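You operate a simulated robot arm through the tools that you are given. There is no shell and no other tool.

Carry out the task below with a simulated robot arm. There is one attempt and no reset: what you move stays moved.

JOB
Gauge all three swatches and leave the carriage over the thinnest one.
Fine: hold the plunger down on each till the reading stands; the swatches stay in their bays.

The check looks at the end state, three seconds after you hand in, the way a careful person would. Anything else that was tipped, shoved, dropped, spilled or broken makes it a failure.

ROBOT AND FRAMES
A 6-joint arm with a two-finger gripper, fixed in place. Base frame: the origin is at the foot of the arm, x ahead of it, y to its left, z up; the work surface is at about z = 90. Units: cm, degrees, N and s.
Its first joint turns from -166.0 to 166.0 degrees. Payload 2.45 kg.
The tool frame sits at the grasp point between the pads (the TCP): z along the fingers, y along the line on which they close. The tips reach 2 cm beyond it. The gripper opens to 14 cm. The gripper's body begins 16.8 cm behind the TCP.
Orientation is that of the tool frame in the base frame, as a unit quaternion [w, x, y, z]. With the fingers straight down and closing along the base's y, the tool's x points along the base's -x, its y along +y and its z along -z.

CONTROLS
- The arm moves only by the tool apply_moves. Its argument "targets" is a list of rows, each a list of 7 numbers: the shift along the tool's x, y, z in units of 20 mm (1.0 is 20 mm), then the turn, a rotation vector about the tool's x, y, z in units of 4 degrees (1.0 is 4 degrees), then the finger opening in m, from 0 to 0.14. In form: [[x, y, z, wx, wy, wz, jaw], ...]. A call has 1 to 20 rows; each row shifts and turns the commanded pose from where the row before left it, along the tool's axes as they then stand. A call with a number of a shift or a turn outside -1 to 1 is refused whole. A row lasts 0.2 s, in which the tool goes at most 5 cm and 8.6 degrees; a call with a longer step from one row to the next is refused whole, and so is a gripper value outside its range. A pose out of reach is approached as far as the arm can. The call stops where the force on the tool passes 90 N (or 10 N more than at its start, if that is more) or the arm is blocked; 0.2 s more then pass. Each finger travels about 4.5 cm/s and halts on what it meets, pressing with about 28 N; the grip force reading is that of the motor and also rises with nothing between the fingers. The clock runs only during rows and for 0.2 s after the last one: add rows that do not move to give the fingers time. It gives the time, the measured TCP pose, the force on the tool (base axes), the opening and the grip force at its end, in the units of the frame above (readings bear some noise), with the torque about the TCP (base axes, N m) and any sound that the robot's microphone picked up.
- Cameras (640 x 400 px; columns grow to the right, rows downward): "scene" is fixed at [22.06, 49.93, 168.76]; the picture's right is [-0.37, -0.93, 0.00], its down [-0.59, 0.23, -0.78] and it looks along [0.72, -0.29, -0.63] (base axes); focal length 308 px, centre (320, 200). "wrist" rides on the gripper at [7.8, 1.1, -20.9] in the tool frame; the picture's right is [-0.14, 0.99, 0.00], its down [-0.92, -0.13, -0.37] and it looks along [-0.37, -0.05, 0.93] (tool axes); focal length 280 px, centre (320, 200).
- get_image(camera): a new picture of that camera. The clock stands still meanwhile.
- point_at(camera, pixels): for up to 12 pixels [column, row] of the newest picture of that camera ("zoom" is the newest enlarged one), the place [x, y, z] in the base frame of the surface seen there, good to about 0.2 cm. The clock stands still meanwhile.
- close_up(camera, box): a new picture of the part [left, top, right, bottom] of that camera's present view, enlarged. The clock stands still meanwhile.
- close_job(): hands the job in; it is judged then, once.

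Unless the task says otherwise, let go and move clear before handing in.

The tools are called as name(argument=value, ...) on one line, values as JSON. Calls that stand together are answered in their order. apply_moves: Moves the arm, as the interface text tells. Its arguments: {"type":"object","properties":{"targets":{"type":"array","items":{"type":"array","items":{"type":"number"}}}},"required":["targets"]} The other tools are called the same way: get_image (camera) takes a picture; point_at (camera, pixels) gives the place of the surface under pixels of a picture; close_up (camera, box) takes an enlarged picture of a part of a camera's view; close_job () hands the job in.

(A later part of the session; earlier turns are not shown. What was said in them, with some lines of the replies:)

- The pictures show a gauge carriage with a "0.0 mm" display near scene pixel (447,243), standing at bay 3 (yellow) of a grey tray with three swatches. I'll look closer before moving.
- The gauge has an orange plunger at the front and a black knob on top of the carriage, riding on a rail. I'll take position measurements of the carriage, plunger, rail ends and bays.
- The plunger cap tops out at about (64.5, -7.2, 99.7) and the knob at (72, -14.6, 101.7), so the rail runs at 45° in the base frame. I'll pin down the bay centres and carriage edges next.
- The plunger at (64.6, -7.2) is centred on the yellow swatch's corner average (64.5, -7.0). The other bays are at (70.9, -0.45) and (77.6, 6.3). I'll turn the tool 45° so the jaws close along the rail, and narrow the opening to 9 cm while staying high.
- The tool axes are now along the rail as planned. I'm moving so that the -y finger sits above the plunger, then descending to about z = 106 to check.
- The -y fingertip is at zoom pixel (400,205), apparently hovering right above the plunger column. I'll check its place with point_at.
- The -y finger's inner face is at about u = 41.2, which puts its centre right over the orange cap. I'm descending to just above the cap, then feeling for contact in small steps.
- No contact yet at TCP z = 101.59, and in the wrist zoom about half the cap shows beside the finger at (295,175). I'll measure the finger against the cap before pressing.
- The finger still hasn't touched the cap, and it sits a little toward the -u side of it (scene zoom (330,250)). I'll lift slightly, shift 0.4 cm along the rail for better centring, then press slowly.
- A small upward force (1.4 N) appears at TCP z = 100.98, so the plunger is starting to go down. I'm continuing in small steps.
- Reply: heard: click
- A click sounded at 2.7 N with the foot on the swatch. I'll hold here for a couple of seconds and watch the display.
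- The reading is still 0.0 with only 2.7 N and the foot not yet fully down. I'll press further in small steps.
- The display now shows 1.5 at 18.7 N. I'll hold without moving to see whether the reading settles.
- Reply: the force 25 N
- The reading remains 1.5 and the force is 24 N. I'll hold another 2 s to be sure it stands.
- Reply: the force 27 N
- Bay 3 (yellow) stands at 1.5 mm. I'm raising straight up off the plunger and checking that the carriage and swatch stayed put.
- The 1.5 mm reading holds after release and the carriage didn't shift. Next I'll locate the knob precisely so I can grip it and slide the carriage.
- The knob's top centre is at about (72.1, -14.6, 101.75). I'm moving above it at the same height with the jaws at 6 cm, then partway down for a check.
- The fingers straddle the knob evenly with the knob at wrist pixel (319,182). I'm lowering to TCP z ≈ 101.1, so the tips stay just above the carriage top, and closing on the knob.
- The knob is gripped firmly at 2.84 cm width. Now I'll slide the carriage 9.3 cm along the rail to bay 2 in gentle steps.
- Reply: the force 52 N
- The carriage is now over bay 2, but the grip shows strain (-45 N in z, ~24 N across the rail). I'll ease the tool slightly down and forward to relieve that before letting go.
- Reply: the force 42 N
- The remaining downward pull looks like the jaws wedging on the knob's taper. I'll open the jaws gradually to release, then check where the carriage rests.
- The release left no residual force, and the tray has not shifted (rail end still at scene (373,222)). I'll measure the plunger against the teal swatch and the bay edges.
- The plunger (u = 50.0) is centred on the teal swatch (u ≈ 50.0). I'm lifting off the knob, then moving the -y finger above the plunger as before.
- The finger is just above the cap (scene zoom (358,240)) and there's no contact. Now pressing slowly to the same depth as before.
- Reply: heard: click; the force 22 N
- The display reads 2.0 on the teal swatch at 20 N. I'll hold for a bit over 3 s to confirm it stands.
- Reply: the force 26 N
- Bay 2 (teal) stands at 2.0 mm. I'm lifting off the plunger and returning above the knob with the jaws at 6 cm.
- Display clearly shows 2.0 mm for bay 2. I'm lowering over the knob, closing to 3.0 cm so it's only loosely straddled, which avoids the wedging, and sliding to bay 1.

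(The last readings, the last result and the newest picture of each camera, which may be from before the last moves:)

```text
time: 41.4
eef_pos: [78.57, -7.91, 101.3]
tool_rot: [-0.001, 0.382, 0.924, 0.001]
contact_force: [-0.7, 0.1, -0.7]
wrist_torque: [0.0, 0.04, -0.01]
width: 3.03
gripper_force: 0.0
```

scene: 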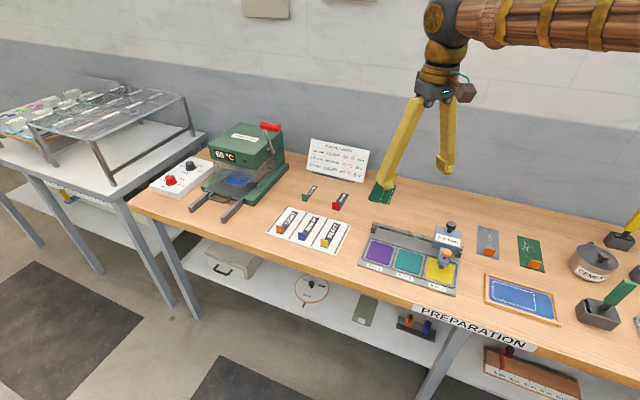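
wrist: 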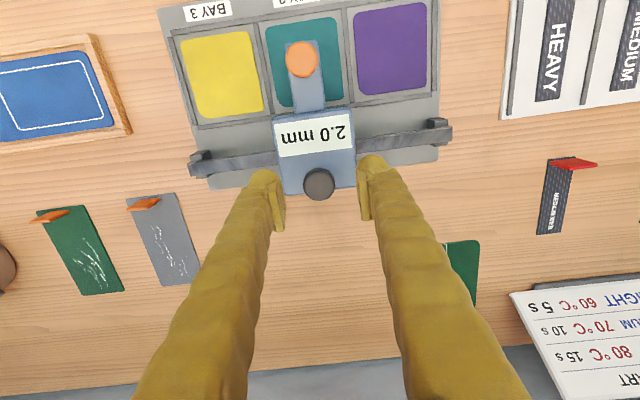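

The knob is loosely straddled, with 3.03 cm opening and no force. Now sliding 9.4 cm along the rail to bay 1.

apply_moves(targets=[[0, 0.2, 0, 0, 0, 0, 0.03], [0, 0.4, 0, 0, 0, 0, 0.03], [0, 0.5, 0, 0, 0, 0, 0.03], [0, 0.5, 0, 0, 0, 0, 0.03], [0, 0.5, 0, 0, 0, 0, 0.03], [0, 0.5, 0, 0, 0, 0, 0.03], [0, 0.5, 0, 0, 0, 0, 0.03], [0, 0.5, 0, 0, 0, 0, 0.03], [0, 0.5, 0, 0, 0, 0, 0.03], [0, 0.3, 0, 0, 0, 0, 0.03], [0, 0.2, 0, 0, 0, 0, 0.03], [0, 0.1, 0, 0, 0, 0, 0.03], [0, 0, 0, 0, 0, 0, 0.03], [0, 0, 0, 0, 0, 0, 0.03]])

close_up(camera="scene", box=[350, 180, 470, 290])

get_image(camera="wrist")

```text
time: 44.4
eef_pos: [85.21, -1.48, 101.23]
tool_rot: [-0.001, 0.383, 0.924, 0.002]
contact_force: [1.1, 1.2, -0.3]
wrist_torque: [0.02, -0.06, 0.03]
width: 3.1
gripper_force: 0.1
```

```text
3.64 times, centred on (410, 235) of scene
```

zoom: 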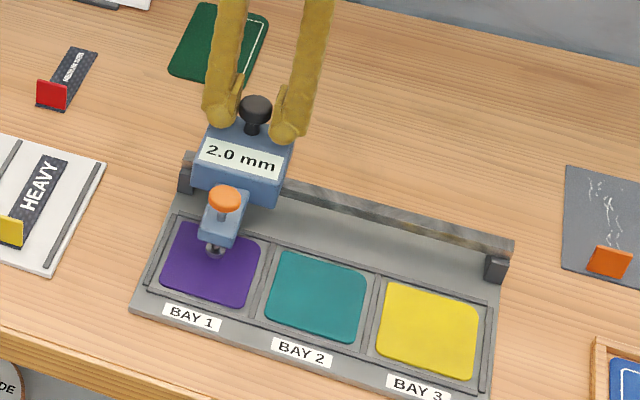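

```text
taken
```

wrist: 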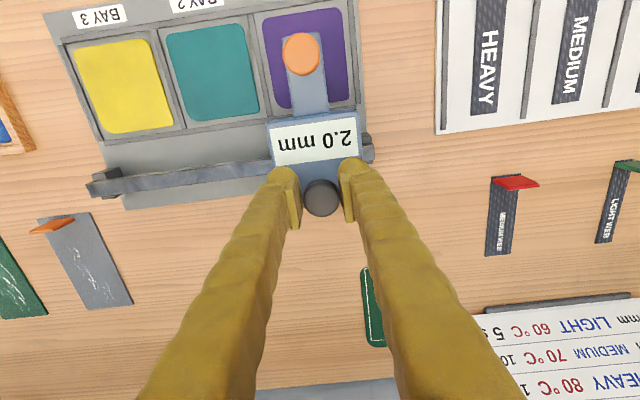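

The carriage reached bay 1 with almost no side force, and the tray looks undisturbed. I'll check the plunger against the purple swatch's corners.

point_at(camera="zoom", pixels=[[225, 200], [215, 252], [177, 228], [260, 252], [243, 303], [163, 284], [255, 107], [185, 155], [512, 245]])

point_at(camera="wrist", pixels=[[301, 53], [321, 199], [264, 20], [272, 100], [345, 90], [166, 40], [258, 110]])

```text
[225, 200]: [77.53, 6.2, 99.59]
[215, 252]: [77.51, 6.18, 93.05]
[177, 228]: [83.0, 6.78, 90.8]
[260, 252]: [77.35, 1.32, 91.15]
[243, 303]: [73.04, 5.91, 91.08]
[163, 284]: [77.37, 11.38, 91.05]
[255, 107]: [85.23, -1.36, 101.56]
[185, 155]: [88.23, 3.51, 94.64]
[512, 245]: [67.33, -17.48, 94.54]
```

```text
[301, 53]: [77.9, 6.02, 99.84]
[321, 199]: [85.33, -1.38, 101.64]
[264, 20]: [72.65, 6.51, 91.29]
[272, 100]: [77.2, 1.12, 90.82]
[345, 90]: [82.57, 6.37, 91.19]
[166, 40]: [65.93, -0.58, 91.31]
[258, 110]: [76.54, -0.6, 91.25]
```

The plunger (77.7, 6.1) is within 0.2 cm of the purple swatch's centre (77.7, 6.35). I'm releasing, lifting, and moving the -y finger above the plunger.

apply_moves(targets=[[0, 0, 0, 0, 0, 0, 0.045], [0, 0, 0, 0, 0, 0, 0.06], [0, 0, -0.4, 0, 0, 0, 0.06], [0, 0, -1, 0, 0, 0, 0.06], [0, 0, -1, 0, 0, 0, 0.07], [0, 0, -1, 0, 0, 0, 0.08], [0.879, 0.45, 0, 0, 0, 0, 0.09], [0.879, 0.45, 0, 0, 0, 0, 0.09], [0.879, 0.45, 0, 0, 0, 0, 0.09], [0.879, 0.45, 0, 0, 0, 0, 0.09], [0.879, 0.45, 0, 0, 0, 0, 0.09], [0.879, 0.45, 0, 0, 0, 0, 0.09], [0, 0, 1, 0, 0, 0, 0.09], [0, 0, 1, 0, 0, 0, 0.09], [0, 0, 0.7, 0, 0, 0, 0.09], [0, 0, 0, 0, 0, 0, 0.09]])

close_up(camera="scene", box=[340, 190, 420, 260])

close_up(camera="wrist", box=[200, 120, 360, 290])

```text
time: 47.8
eef_pos: [81.65, 9.93, 102.64]
tool_rot: [0.0, 0.383, 0.924, 0.001]
contact_force: [-0.8, -0.3, -0.6]
wrist_torque: [-0.01, 0.0, -0.04]
width: 8.99
gripper_force: 0.1
```

```text
5.71 times, centred on (380, 225) of scene
```

zoom: 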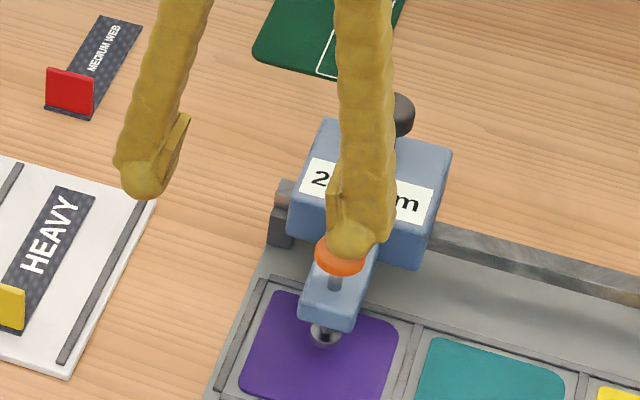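

```text
2.35 times, centred on (280, 205) of wrist
```

zoom: 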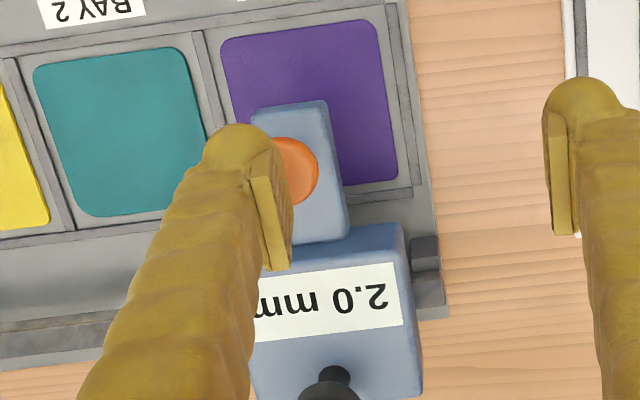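

The finger is over the cap (scene zoom (355,235)) with the free finger clear of the HEAVY card mat. I'll press slowly to the same depth.

apply_moves(targets=[[0, 0.05, 0, 0, 0, 0, 0.09], [0, 0, 0.3, 0, 0, 0, 0.09], [0, 0, 0.2, 0, 0, 0, 0.09], [0, 0, 0.1, 0, 0, 0, 0.09], [0, 0, 0.1, 0, 0, 0, 0.09], [0, 0, 0.1, 0, 0, 0, 0.09], [0, 0, 0.1, 0, 0, 0, 0.09], [0, 0, 0.1, 0, 0, 0, 0.09], [0, 0, 0.1, 0, 0, 0, 0.09], [0, 0, 0.1, 0, 0, 0, 0.09], [0, 0, 0.1, 0, 0, 0, 0.09], [0, 0, 0.05, 0, 0, 0, 0.09], [0, 0, 0.05, 0, 0, 0, 0.09], [0, 0, 0, 0, 0, 0, 0.09], [0, 0, 0, 0, 0, 0, 0.09]])

close_up(camera="wrist", box=[200, 120, 360, 290])

close_up(camera="scene", box=[340, 190, 420, 260])

```text
time: 51.0
eef_pos: [81.82, 9.99, 99.99]
tool_rot: [0.0, 0.383, 0.924, 0.001]
contact_force: [-2.3, 2.7, 10.5]
wrist_torque: [-0.43, 0.46, -0.19]
width: 9.12
gripper_force: 0.6
heard: click
```

```text
2.35 times, centred on (280, 205) of wrist
```

zoom: 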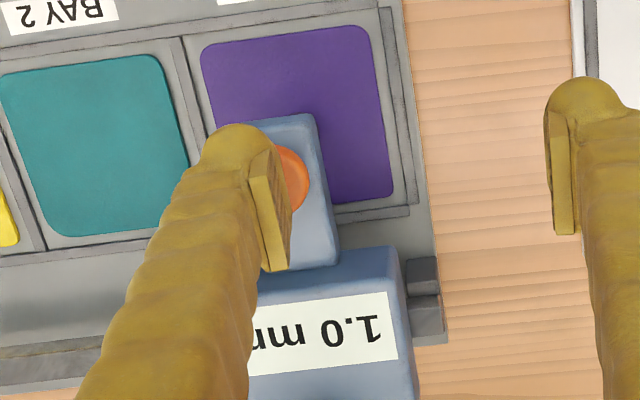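

```text
5.71 times, centred on (380, 225) of scene
```

zoom: 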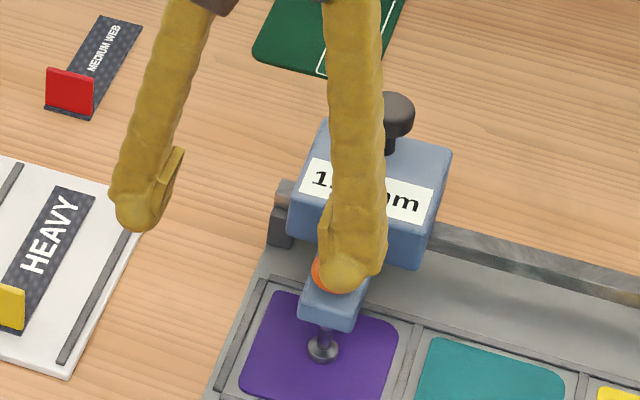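

The display reads 1.0 at 10.5 N. I'll add 0.06 cm to match the force used on the other bays, then hold over 3 s to confirm it stands.

apply_moves(targets=[[0, 0, 0.03, 0, 0, 0, 0.09], [0, 0, 0, 0, 0, 0, 0.09], [0, 0, 0, 0, 0, 0, 0.09], [0, 0, 0, 0, 0, 0, 0.09], [0, 0, 0, 0, 0, 0, 0.09], [0, 0, 0, 0, 0, 0, 0.09], [0, 0, 0, 0, 0, 0, 0.09], [0, 0, 0, 0, 0, 0, 0.09], [0, 0, 0, 0, 0, 0, 0.09], [0, 0, 0, 0, 0, 0, 0.09], [0, 0, 0, 0, 0, 0, 0.09], [0, 0, 0, 0, 0, 0, 0.09], [0, 0, 0, 0, 0, 0, 0.09], [0, 0, 0, 0, 0, 0, 0.09], [0, 0, 0, 0, 0, 0, 0.09], [0, 0, 0, 0, 0, 0, 0.09], [0, 0, 0, 0, 0, 0, 0.09]])

close_up(camera="wrist", box=[200, 120, 360, 290])

```text
time: 54.6
eef_pos: [81.8, 10.04, 99.85]
tool_rot: [0.001, 0.383, 0.924, 0.001]
contact_force: [5.3, -2.3, 32.4]
wrist_torque: [-1.32, 1.09, 0.33]
width: 9.22
gripper_force: 1.7
```

```text
2.35 times, centred on (280, 205) of wrist
```

zoom: 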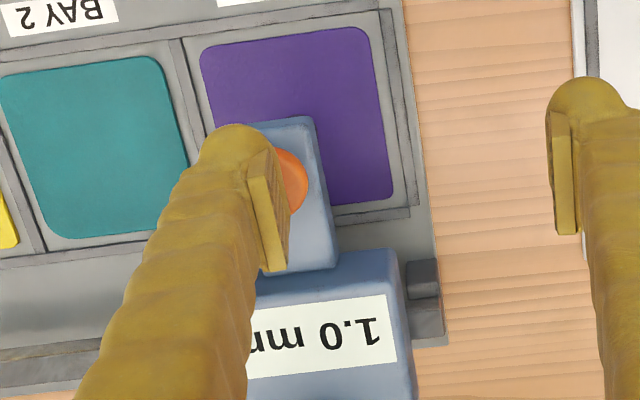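

Bay 1 (purple) stands at 1.0 mm against 2.0 (bay 2) and 1.5 (bay 3), so it's the thinnest and the carriage is already over it. I'm lifting off and moving well clear.

apply_moves(targets=[[0, 0, -0.3, 0, 0, 0, 0.09], [0, 0, -0.7, 0, 0, 0, 0.09], [0, 0, -1, 0, 0, 0, 0.09], [0, 0, -1, 0, 0, 0, 0.09], [0, 0, -1, 0, 0, 0, 0.09], [0, 0, -1, 0, 0, 0, 0.09], [0, 0, -1, 0, 0, 0, 0.09], [0, 0, -1, 0, 0, 0, 0.09], [0, 0, -1, 0, 0, 0, 0.09], [0, 0, -1, 0, 0, 0, 0.09], [0, 0, -1, 0, 0, 0, 0.09], [0, 0, 0, 0, 0, 0, 0.09], [0, 0, 0, 0, 0, 0, 0.09]])

get_image(camera="scene")

get_image(camera="wrist")

close_up(camera="scene", box=[350, 190, 470, 300])

```text
time: 57.4
eef_pos: [81.69, 9.93, 119.78]
tool_rot: [0.0, 0.383, 0.924, 0.0]
contact_force: [-0.1, -0.7, -0.4]
wrist_torque: [-0.05, 0.01, -0.04]
width: 9.0
gripper_force: 0.0
```

```text
taken
```

scene: 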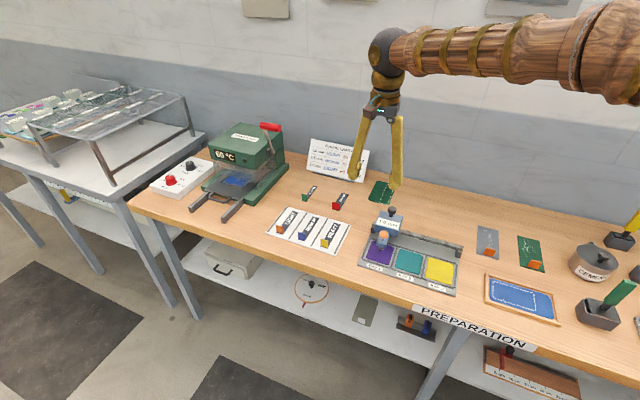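

```text
taken
```

wrist: 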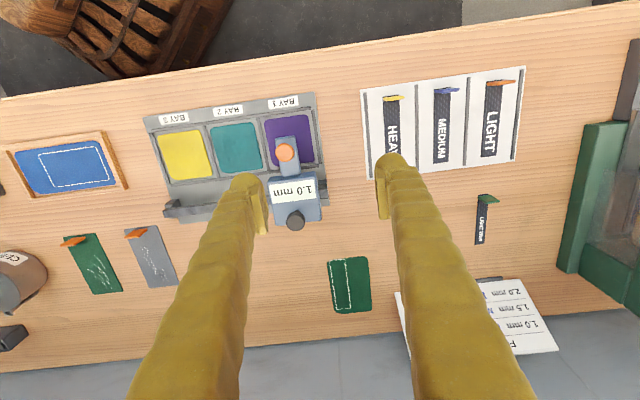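

```text
3.64 times, centred on (410, 245) of scene
```

zoom: 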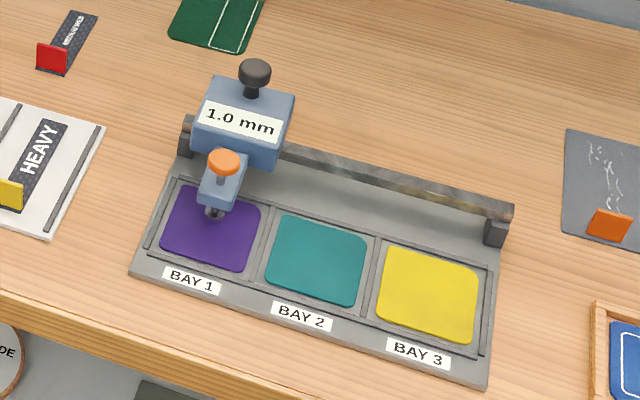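

The final pictures show the carriage over bay 1 with "1.0 mm" on its display, at zoom (240,120). The plunger is up, all three swatches lie in their bays, and the tray and its surroundings are undisturbed. The arm is clear, so I'm handing in.

close_job()

```text
The job is handed in.
```

I gauged all three swatches and left the carriage over bay 1 (purple), the thinnest at 1.0 mm. I then handed the job in.

| Bay | Swatch | Reading |
|---|---|---|
| 1 | purple | 1.0 mm |
| 2 | teal | 2.0 mm |
| 3 | yellow | 1.5 mm |

I held the plunger down on each swatch for at least 3 seconds, and each reading stayed steady. In the last pictures the plunger is up, all three swatches are in their bays, and nothing around the tray looks moved. The arm is lifted clear of the gauge.

When I slid the carriage to bay 2, the grip on its knob pulled up on it with about 45 N. I let go gradually, and the tray and carriage showed no shift. For the move to bay 1 I held the knob loosely, and there was almost no strain.
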